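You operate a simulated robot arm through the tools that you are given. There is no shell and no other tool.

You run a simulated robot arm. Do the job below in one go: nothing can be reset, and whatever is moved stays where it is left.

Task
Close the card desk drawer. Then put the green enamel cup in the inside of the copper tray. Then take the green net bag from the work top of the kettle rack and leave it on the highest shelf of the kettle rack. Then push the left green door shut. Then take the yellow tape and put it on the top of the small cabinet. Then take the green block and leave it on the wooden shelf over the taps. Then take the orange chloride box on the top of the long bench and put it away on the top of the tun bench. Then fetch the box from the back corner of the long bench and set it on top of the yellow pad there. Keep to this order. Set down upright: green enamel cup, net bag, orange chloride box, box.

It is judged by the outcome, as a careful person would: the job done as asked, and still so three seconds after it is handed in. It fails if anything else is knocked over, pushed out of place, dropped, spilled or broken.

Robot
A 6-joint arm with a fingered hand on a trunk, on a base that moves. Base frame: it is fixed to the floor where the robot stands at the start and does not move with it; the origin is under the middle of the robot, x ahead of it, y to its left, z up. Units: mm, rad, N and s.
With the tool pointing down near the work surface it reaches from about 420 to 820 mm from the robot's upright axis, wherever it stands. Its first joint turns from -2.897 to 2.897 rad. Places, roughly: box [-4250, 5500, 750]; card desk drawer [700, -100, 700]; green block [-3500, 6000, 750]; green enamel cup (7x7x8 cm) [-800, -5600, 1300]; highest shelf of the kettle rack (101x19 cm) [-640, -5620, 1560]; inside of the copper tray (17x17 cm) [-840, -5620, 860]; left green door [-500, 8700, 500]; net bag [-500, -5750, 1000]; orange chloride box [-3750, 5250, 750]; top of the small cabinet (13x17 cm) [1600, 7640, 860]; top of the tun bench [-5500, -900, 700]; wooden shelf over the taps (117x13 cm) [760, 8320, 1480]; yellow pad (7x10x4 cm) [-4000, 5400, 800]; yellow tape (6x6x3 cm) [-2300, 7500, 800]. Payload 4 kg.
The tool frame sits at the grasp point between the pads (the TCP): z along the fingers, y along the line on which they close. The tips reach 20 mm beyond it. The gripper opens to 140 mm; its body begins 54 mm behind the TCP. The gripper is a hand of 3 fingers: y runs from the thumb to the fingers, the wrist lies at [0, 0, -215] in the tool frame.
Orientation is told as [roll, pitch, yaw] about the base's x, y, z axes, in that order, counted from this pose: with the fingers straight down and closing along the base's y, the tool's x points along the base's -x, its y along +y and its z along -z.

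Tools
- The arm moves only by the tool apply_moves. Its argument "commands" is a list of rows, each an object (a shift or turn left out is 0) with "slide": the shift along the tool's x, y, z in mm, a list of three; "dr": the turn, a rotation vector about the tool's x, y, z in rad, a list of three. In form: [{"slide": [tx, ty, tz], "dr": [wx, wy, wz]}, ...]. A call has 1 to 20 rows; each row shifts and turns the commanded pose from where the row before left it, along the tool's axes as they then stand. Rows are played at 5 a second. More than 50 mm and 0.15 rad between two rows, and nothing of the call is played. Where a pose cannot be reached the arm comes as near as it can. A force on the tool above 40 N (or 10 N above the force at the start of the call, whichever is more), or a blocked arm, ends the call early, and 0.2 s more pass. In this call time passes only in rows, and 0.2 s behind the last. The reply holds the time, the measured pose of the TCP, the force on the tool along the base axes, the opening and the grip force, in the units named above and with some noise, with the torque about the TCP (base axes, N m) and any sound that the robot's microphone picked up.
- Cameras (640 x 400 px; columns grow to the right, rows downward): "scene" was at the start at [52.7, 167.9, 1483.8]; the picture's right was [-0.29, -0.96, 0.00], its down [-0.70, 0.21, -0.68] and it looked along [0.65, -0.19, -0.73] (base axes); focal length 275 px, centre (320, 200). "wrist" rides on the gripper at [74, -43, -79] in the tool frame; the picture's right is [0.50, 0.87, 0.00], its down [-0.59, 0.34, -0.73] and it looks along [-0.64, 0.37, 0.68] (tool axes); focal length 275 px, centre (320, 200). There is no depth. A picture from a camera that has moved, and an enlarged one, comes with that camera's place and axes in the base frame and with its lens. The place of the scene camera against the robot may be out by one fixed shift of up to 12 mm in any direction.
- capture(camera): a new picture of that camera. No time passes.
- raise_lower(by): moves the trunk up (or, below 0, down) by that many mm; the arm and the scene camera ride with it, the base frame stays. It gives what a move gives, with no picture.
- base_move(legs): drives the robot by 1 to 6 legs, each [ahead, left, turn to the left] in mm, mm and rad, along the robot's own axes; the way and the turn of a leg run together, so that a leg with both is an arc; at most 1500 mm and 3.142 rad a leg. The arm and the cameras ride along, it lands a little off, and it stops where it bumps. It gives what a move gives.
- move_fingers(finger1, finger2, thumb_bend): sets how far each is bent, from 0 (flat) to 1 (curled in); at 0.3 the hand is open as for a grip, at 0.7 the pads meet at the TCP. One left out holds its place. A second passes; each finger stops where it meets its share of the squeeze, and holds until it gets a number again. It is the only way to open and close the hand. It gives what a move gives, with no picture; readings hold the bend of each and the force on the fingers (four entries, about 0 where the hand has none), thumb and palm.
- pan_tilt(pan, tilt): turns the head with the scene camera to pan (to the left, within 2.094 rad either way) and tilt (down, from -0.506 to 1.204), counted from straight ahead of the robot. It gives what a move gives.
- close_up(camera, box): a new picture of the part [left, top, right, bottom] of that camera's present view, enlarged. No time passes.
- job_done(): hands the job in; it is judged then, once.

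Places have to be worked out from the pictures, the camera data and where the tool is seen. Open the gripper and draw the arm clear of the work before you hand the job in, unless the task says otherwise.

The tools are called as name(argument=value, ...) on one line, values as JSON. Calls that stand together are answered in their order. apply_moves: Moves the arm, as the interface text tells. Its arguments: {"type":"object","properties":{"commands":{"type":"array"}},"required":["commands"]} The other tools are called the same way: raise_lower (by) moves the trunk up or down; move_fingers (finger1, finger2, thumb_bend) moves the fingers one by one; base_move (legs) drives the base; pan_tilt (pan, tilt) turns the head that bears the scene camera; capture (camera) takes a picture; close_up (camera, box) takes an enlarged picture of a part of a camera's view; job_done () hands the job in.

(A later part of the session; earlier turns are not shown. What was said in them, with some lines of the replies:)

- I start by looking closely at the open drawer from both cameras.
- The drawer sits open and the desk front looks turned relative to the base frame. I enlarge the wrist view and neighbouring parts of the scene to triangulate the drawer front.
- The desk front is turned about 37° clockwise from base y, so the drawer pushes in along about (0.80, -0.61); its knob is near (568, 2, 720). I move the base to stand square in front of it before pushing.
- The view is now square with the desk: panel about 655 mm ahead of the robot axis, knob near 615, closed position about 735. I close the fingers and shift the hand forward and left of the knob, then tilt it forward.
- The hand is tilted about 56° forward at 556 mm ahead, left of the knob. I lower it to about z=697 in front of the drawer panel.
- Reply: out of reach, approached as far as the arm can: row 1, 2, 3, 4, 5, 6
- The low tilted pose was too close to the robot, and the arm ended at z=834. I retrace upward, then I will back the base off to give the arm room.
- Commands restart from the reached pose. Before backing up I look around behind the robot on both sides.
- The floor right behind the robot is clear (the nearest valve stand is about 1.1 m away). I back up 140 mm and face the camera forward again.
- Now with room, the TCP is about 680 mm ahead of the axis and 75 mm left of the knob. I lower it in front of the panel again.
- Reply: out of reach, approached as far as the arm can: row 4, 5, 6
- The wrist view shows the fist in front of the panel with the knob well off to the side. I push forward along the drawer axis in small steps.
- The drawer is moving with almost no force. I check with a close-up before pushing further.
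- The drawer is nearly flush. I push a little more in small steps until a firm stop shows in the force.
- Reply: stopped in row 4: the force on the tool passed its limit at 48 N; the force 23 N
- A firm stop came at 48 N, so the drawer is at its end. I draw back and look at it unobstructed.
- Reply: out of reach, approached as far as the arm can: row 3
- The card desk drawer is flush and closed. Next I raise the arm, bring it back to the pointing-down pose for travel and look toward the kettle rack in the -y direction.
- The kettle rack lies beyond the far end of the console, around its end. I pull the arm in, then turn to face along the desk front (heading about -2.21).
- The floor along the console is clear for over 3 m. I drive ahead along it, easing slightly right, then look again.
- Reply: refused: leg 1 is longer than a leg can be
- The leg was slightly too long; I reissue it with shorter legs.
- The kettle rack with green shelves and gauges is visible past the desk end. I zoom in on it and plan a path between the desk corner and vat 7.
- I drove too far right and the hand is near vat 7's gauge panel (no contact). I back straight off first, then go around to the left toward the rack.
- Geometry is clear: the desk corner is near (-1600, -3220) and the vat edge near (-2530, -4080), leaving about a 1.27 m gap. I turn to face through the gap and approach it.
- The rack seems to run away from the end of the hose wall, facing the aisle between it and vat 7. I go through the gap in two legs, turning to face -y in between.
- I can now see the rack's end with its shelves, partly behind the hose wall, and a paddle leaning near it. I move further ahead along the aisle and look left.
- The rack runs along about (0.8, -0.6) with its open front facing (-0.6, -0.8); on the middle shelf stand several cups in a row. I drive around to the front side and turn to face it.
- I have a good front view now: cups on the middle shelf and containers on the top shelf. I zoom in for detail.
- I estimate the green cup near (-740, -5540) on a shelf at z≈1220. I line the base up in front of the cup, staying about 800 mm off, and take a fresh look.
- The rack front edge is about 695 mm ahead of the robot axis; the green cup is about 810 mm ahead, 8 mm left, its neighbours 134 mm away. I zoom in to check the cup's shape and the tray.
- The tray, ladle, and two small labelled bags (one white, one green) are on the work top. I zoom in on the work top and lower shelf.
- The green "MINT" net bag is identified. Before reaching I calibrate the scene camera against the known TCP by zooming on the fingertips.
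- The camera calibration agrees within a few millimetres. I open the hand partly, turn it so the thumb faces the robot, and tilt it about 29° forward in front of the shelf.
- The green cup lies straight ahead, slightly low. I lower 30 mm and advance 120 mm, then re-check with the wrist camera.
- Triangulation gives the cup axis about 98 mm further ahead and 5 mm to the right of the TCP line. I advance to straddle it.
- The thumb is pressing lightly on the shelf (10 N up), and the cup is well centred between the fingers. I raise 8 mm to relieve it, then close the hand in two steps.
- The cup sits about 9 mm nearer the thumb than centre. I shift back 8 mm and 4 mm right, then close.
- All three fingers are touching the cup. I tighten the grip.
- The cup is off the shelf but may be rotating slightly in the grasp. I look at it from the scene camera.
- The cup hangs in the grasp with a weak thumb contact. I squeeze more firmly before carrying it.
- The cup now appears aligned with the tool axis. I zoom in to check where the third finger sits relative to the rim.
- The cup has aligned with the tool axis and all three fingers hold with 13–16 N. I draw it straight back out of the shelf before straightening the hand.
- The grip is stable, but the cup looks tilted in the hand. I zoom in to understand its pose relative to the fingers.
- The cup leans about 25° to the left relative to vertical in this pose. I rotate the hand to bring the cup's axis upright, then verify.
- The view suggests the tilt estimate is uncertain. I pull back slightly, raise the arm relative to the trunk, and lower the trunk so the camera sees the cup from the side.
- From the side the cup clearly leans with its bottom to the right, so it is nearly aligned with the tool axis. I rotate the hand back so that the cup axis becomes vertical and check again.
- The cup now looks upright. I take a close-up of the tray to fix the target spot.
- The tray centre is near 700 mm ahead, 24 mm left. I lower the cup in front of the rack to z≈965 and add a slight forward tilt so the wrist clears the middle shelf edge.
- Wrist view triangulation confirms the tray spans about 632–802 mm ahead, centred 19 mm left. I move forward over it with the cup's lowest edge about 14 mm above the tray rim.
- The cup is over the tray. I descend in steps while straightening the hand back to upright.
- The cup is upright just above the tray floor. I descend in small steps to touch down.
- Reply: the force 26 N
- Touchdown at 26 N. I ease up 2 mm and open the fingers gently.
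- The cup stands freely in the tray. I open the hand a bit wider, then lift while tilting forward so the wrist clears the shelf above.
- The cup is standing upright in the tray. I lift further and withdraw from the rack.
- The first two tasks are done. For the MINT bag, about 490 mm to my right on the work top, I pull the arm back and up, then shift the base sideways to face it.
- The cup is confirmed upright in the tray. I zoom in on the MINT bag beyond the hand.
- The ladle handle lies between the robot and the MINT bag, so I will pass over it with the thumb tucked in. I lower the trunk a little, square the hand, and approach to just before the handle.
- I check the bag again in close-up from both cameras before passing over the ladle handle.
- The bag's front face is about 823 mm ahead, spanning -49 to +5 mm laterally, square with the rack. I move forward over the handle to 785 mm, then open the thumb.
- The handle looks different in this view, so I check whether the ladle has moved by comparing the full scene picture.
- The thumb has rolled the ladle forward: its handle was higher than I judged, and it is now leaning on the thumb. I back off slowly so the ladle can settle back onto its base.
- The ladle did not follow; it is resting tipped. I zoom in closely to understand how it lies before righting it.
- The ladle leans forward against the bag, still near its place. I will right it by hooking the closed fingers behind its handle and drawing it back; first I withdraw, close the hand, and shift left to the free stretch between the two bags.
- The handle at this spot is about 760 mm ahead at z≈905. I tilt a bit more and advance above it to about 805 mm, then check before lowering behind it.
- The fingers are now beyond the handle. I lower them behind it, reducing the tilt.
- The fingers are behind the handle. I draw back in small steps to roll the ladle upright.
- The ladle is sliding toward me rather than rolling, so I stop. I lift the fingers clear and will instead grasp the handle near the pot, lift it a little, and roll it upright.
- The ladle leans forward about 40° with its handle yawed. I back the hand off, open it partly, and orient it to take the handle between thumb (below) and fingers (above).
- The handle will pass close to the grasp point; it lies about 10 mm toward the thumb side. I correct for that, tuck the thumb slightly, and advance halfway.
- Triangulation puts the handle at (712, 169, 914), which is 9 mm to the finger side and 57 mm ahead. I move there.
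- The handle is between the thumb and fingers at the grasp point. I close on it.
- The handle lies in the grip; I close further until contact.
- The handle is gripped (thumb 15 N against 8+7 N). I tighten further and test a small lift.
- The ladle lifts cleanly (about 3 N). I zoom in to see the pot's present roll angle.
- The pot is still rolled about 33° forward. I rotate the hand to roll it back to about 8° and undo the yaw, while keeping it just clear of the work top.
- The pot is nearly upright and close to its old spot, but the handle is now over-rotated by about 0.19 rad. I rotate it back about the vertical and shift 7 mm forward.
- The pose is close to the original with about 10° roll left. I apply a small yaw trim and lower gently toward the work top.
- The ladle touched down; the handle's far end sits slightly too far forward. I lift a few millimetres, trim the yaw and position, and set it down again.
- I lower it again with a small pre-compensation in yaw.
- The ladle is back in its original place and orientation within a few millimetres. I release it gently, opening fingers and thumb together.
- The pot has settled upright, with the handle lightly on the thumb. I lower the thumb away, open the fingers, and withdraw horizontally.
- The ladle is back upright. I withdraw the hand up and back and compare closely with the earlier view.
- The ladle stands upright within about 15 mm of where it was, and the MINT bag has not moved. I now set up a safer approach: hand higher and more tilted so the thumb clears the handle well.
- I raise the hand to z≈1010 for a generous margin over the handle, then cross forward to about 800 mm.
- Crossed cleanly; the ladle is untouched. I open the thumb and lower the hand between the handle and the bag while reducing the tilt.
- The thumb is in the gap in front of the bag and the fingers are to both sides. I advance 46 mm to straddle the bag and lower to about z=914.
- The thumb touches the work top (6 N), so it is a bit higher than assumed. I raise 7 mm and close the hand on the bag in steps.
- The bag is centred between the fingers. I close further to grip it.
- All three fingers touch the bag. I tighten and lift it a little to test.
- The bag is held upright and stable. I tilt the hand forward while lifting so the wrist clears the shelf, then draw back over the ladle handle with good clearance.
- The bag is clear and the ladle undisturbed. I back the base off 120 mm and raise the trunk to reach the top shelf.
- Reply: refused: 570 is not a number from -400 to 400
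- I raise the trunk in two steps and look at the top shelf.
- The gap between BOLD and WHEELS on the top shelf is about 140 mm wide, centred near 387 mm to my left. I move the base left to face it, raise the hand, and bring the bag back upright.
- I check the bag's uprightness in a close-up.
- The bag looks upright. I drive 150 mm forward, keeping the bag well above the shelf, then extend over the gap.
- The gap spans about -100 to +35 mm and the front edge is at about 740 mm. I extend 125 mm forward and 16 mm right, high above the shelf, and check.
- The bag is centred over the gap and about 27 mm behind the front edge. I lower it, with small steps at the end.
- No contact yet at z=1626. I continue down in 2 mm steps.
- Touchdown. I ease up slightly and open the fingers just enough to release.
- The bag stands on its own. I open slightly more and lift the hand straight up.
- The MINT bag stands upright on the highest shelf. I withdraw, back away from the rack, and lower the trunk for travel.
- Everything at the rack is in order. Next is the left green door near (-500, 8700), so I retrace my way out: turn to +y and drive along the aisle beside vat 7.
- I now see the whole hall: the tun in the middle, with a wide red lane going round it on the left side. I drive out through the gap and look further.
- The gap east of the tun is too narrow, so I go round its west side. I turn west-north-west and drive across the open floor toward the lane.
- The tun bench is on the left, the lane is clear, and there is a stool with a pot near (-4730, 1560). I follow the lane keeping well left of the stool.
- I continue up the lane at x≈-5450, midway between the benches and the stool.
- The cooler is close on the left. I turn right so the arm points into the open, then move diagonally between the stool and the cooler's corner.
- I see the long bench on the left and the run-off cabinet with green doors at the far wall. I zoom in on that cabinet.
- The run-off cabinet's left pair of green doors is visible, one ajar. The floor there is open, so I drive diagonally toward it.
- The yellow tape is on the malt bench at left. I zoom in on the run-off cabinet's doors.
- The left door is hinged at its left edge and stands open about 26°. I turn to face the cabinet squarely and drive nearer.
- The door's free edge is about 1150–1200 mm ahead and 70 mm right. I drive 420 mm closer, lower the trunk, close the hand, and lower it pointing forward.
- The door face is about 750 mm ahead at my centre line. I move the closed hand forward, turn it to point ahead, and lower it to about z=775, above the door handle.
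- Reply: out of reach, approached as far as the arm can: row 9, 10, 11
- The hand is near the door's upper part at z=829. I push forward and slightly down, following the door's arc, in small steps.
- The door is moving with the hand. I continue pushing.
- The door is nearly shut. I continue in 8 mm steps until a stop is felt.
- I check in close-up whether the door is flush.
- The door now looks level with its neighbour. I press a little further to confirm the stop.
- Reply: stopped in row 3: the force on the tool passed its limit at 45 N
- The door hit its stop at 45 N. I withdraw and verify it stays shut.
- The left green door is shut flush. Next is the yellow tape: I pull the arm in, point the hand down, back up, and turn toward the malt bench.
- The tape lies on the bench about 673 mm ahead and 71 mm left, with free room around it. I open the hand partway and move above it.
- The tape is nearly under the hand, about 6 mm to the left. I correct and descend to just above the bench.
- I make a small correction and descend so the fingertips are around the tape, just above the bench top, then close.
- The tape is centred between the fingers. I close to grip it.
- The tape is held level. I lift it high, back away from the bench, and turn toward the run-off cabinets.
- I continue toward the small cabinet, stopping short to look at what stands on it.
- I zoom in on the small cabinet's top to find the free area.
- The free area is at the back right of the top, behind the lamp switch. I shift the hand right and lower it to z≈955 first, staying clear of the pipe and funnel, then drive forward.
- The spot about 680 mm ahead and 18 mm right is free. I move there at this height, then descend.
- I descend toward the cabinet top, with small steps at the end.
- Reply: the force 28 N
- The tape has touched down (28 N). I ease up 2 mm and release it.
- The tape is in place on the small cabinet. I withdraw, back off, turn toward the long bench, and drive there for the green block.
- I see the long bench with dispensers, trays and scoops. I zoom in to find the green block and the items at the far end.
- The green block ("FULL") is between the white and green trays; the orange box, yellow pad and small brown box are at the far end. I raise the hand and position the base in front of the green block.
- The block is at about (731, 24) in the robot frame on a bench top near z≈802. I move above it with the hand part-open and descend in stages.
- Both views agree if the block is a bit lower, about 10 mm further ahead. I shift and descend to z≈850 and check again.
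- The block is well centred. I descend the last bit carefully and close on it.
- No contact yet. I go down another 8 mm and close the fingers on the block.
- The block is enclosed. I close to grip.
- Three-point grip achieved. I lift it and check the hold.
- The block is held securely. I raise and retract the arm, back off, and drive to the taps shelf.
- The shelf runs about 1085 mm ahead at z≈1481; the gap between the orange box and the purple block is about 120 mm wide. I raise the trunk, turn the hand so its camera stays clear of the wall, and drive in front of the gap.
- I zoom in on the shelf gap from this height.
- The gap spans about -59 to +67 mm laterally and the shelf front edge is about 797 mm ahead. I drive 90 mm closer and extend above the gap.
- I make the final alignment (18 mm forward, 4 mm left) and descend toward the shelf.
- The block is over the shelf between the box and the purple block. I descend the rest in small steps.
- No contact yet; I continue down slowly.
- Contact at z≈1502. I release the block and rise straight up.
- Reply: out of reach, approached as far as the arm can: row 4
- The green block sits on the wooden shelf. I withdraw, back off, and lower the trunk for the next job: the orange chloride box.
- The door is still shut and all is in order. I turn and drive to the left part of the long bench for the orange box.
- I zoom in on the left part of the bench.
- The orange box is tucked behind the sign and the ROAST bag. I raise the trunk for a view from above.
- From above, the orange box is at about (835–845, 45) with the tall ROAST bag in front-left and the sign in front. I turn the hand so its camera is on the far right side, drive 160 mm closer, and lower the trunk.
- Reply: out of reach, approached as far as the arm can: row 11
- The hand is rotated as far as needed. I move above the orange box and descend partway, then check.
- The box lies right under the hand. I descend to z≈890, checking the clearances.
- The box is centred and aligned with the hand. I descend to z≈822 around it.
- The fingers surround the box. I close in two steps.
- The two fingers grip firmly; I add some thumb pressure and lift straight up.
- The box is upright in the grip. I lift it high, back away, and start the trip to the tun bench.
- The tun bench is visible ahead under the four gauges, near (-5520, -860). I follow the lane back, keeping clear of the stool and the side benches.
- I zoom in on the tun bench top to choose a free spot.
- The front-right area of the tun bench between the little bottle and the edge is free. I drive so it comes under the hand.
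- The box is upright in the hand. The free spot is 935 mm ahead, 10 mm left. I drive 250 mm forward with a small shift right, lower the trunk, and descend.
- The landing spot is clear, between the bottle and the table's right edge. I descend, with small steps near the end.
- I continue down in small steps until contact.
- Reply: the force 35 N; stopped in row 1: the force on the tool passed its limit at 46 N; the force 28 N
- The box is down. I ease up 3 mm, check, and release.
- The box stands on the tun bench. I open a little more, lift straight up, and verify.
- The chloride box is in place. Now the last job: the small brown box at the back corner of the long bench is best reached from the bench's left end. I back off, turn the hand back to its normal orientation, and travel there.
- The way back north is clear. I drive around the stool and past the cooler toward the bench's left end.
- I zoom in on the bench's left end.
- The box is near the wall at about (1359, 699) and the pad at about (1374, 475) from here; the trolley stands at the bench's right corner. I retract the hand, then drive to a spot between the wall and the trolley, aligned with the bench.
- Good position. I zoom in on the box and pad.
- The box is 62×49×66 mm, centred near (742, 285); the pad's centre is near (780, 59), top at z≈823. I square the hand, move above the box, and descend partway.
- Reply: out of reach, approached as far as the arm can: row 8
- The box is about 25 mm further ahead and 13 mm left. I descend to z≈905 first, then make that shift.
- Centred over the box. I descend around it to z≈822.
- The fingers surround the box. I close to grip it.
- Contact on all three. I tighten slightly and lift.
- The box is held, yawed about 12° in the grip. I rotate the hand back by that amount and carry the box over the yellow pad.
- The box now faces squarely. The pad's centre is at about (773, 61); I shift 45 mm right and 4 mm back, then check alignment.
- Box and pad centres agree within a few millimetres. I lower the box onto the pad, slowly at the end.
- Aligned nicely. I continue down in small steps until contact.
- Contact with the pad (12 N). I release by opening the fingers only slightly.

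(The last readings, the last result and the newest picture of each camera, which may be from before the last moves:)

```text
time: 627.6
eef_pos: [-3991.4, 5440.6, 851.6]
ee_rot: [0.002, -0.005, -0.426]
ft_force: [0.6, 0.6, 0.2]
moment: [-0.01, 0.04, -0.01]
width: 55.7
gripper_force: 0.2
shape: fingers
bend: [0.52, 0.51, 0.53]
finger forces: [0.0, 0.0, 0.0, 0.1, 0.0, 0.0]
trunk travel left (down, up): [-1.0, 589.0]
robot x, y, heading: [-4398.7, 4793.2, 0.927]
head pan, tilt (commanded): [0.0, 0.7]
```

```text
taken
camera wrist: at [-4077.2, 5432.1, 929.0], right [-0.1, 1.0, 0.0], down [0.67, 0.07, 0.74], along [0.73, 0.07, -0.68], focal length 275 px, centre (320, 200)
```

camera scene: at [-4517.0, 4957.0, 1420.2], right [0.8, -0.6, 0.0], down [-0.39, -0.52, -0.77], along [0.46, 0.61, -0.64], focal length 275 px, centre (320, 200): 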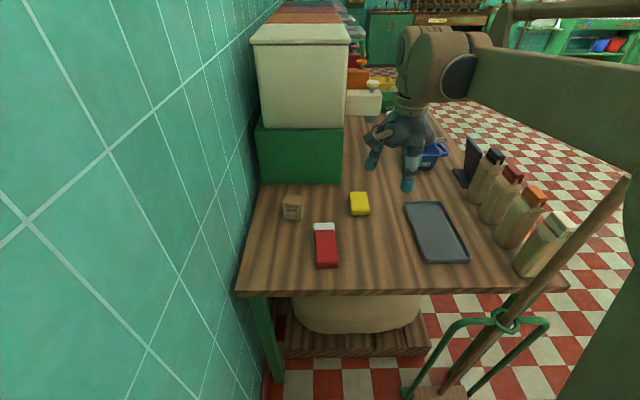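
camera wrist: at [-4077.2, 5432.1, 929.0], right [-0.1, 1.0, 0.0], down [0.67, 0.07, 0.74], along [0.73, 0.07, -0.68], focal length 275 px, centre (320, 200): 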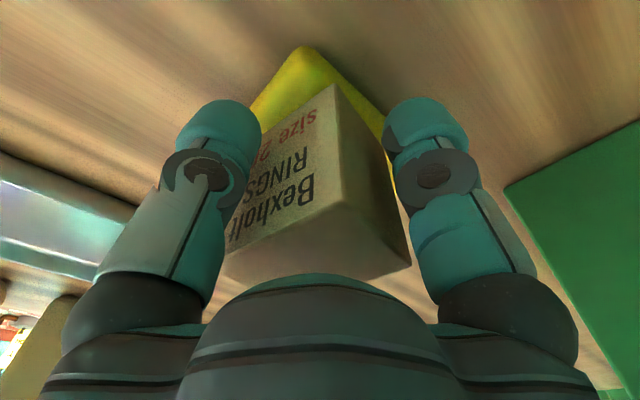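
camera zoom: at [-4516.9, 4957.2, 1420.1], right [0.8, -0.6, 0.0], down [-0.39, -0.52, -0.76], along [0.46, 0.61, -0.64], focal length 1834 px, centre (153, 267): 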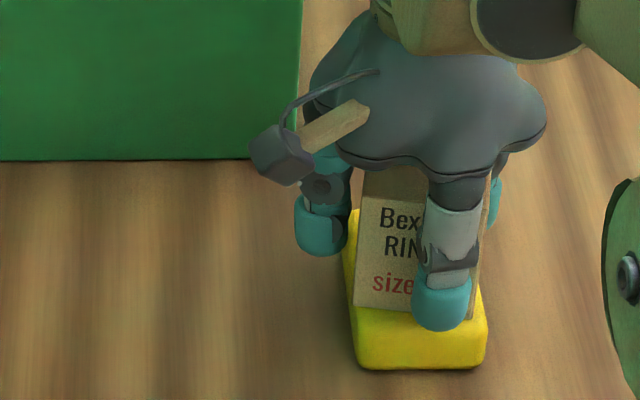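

The box is standing freely on the pad. I open a bit more and rise straight up.

move_fingers(finger1=0.45, finger2=0.45, thumb_bend=0.46)

apply_moves(commands=[{"slide": [0, 0, -8]}, {"slide": [0, 0, -15]}, {"slide": [0, 0, -25]}, {"slide": [0, 0, -40]}, {"slide": [0, 0, -45]}, {"slide": [0, 0, -45]}, {"slide": [0, 0, -45]}])

close_up(camera="scene", box=[250, 110, 430, 240])

capture(camera="wrist")

```text
time: 628.6
eef_pos: [-3991.8, 5440.5, 851.8]
ee_rot: [-0.001, -0.004, -0.427]
ft_force: [-0.4, 0.0, 0.1]
moment: [0.0, 0.01, 0.0]
width: 77.7
gripper_force: 0.1
shape: fingers
bend: [0.45, 0.45, 0.46]
finger forces: [0.0, 0.0, 0.0, 0.0, 0.1, 0.1]
trunk travel left (down, up): [-1.0, 589.0]
robot x, y, heading: [-4402.3, 4787.9, 0.93]
head pan, tilt (commanded): [0.0, 0.7]
```

```text
time: 630.2
eef_pos: [-3992.2, 5442.5, 1071.5]
ee_rot: [0.001, -0.003, -0.425]
ft_force: [-0.6, -0.1, 0.1]
moment: [0.01, 0.03, 0.01]
width: 77.7
gripper_force: 0.0
shape: fingers
bend: [0.45, 0.45, 0.46]
finger forces: [0.0, 0.0, 0.0, 0.0, 0.1, 0.0]
trunk travel left (down, up): [-1.0, 589.0]
robot x, y, heading: [-4398.3, 4790.4, 0.932]
head pan, tilt (commanded): [0.0, 0.7]
```

```text
3.08 times, centred on (340, 175) of scene
camera zoom: at [-4516.2, 4958.2, 1419.9], right [0.8, -0.6, 0.0], down [-0.39, -0.52, -0.76], along [0.46, 0.61, -0.65], focal length 846 px, centre (258, 277)
```

zoom: 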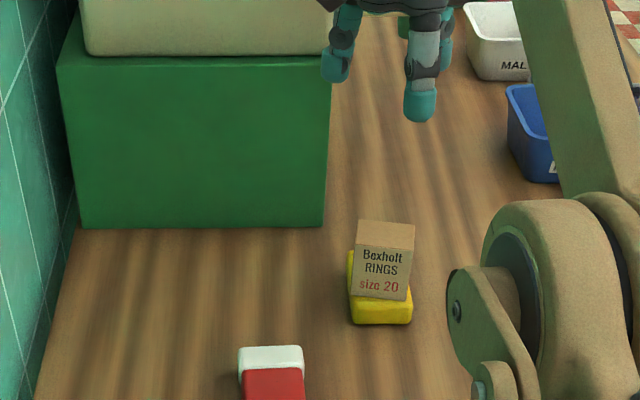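

```text
taken
camera wrist: at [-4077.6, 5435.0, 1149.8], right [-0.1, 1.0, 0.0], down [0.67, 0.07, 0.74], along [0.73, 0.07, -0.68], focal length 275 px, centre (320, 200)
```

wrist: 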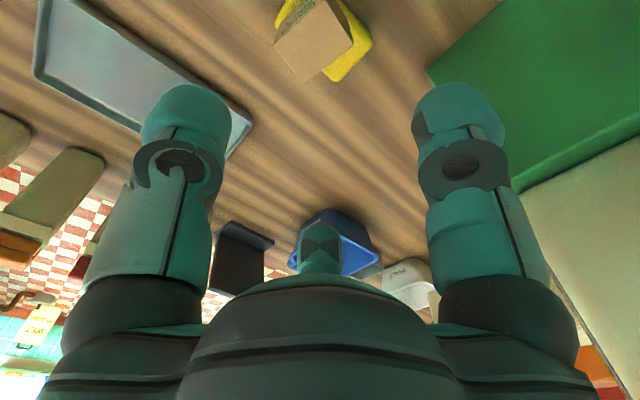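

The box stands upright on the yellow pad. I open the hand, draw the arm back, move the base away from the bench, and take a final look.

move_fingers(finger1=0.3, finger2=0.3, thumb_bend=0.3)

apply_moves(commands=[{"slide": [0, 0, -40]}, {"slide": [0, -45, 0]}, {"slide": [0, -45, 0]}, {"slide": [0, -45, 0]}])

base_move(legs=[[-400, 0, 0]])

pan_tilt(pan=0.1, tilt=0.5)

capture(camera="scene")

close_up(camera="scene", box=[200, 90, 440, 260])

```text
time: 631.2
eef_pos: [-3991.8, 5442.5, 1071.5]
ee_rot: [-0.001, -0.003, -0.426]
ft_force: [-0.2, -0.3, -0.4]
moment: [0.02, -0.01, 0.01]
width: 124.2
gripper_force: 0.1
shape: fingers
bend: [0.3, 0.3, 0.3]
finger forces: [0.0, 0.0, 0.0, 0.0, 0.1, 0.0]
trunk travel left (down, up): [-1.0, 589.0]
robot x, y, heading: [-4398.3, 4790.7, 0.926]
head pan, tilt (commanded): [0.0, 0.7]
```

```text
time: 632.2
eef_pos: [-4043.6, 5332.7, 1122.5]
ee_rot: [-0.002, -0.004, -0.427]
ft_force: [-0.1, 0.0, -0.1]
moment: [-0.02, 0.02, -0.04]
width: 124.1
gripper_force: 0.0
shape: fingers
bend: [0.3, 0.3, 0.3]
finger forces: [0.0, 0.0, 0.0, 0.1, 0.0, 0.1]
out of reach, approached as far as the arm can: row 1, 3, 4
trunk travel left (down, up): [-1.0, 589.0]
robot x, y, heading: [-4401.8, 4791.1, 0.925]
head pan, tilt (commanded): [0.0, 0.7]
```

```text
time: 634.7
eef_pos: [-4279.1, 5018.8, 1122.8]
ee_rot: [-0.001, -0.004, -0.428]
ft_force: [0.2, 0.6, 0.4]
moment: [0.02, 0.01, 0.01]
width: 123.8
gripper_force: 0.1
shape: fingers
bend: [0.3, 0.3, 0.3]
finger forces: [0.1, 0.0, 0.0, 0.1, 0.0, 0.0]
trunk travel left (down, up): [-1.0, 589.0]
robot x, y, heading: [-4638.7, 4477.9, 0.925]
head pan, tilt (commanded): [0.0, 0.7]
```

```text
time: 635.4
eef_pos: [-4277.7, 5017.4, 1123.0]
ee_rot: [-0.002, -0.003, -0.426]
ft_force: [0.6, 0.1, 0.5]
moment: [-0.02, -0.02, 0.01]
width: 124.3
gripper_force: 0.1
shape: fingers
bend: [0.3, 0.3, 0.3]
finger forces: [0.1, 0.1, 0.1, 0.1, 0.1, 0.0]
trunk travel left (down, up): [-1.0, 589.0]
robot x, y, heading: [-4634.9, 4479.8, 0.926]
head pan, tilt (commanded): [0.099, 0.499]
```

```text
taken
camera scene: at [-4756.5, 4652.6, 1437.7], right [0.86, -0.52, 0.0], down [-0.25, -0.41, -0.88], along [0.45, 0.75, -0.48], focal length 275 px, centre (320, 200)
```

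scene: 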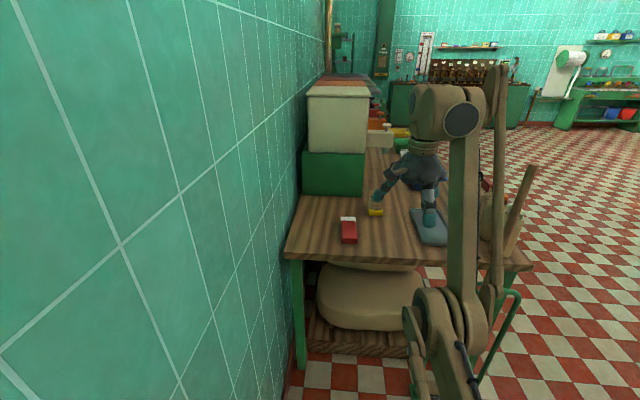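

```text
2.35 times, centred on (320, 175) of scene
camera zoom: at [-4756.5, 4652.6, 1437.7], right [0.86, -0.52, 0.0], down [-0.25, -0.41, -0.88], along [0.45, 0.75, -0.48], focal length 647 px, centre (320, 259)
```

zoom: 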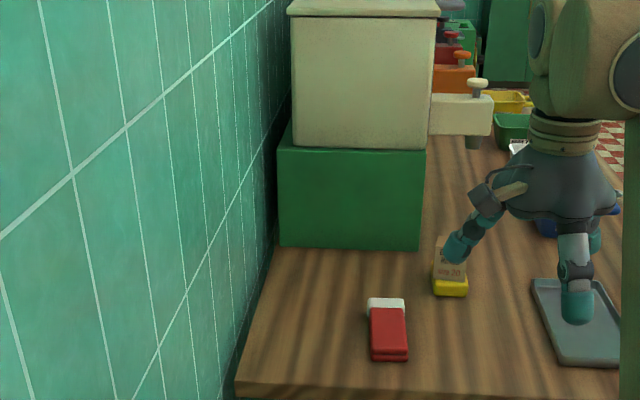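

The box is on the pad and the bench is in order. I draw the robot further away from the bench and take one last look before handing in.

base_move(legs=[[-450, -120, 0]])

pan_tilt(pan=0.0, tilt=0.35)

close_up(camera="scene", box=[220, 120, 460, 280])

```text
time: 638.2
eef_pos: [-4455.6, 4582.4, 1123.3]
ee_rot: [-0.001, -0.004, -0.433]
ft_force: [-0.3, 1.2, 0.8]
moment: [0.01, 0.0, 0.0]
width: 124.4
gripper_force: 0.1
shape: fingers
bend: [0.3, 0.3, 0.3]
finger forces: [0.1, 0.0, 0.1, 0.0, 0.0, 0.0]
trunk travel left (down, up): [-1.0, 589.0]
robot x, y, heading: [-4815.3, 4041.7, 0.924]
head pan, tilt (commanded): [0.099, 0.499]
```

```text
time: 638.9
eef_pos: [-4455.4, 4580.9, 1123.8]
ee_rot: [-0.002, -0.003, -0.431]
ft_force: [-0.4, -0.1, -0.2]
moment: [0.05, 0.03, 0.04]
width: 124.5
gripper_force: 0.1
shape: fingers
bend: [0.3, 0.3, 0.3]
finger forces: [0.0, 0.0, 0.0, 0.0, 0.0, 0.1]
trunk travel left (down, up): [-1.0, 589.0]
robot x, y, heading: [-4813.5, 4037.9, 0.928]
head pan, tilt (commanded): [0.0, 0.351]
```

```text
2.50 times, centred on (340, 200) of scene
camera zoom: at [-4926.5, 4214.6, 1451.4], right [0.8, -0.6, 0.0], down [-0.21, -0.27, -0.94], along [0.57, 0.75, -0.34], focal length 688 px, centre (270, 200)
```

zoom: 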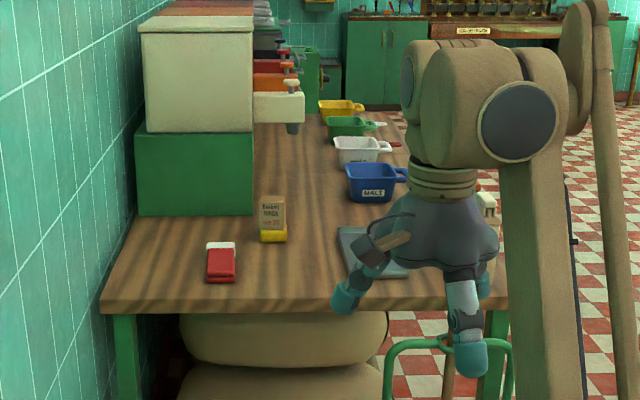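

The box stands upright on the yellow pad, the far green door is shut, the gripper is open and the arm is clear of the bench. I hand the job in.

job_done()

```text
The job is handed in.
```

I carried out all eight steps in order and handed the job in. One thing went wrong on the way: I knocked over the ladle on the kettle rack and put it back.

**The ladle:** While reaching for the net bag, my thumb rolled the ladle over on the rack's work top. I picked it up by the handle and stood it upright again. Comparing pictures before and after, it is about 10–15 mm nearer the front edge than it was. I did not see anything else moved out of place.

| Step | Result |
|---|---|
| Card desk drawer | Closed flush, pushed to its stop |
| Green enamel cup | Upright inside the copper tray |
| Green net bag (mint) | Upright on the highest shelf of the kettle rack, between the BOLD basket and the WHEELS box |
| Left green door | Shut flush, and still shut when I passed it later |
| Yellow tape | On the top of the small cabinet, behind the lamp switch |
| Green block | On the wooden shelf over the taps, between the TAP SEALS box and the purple block |
| Orange chloride box | Upright on the top of the tun bench, near its right edge |
| Box from the back corner | Upright on the yellow pad on the long bench |

The gripper is open and the arm is clear of the bench.
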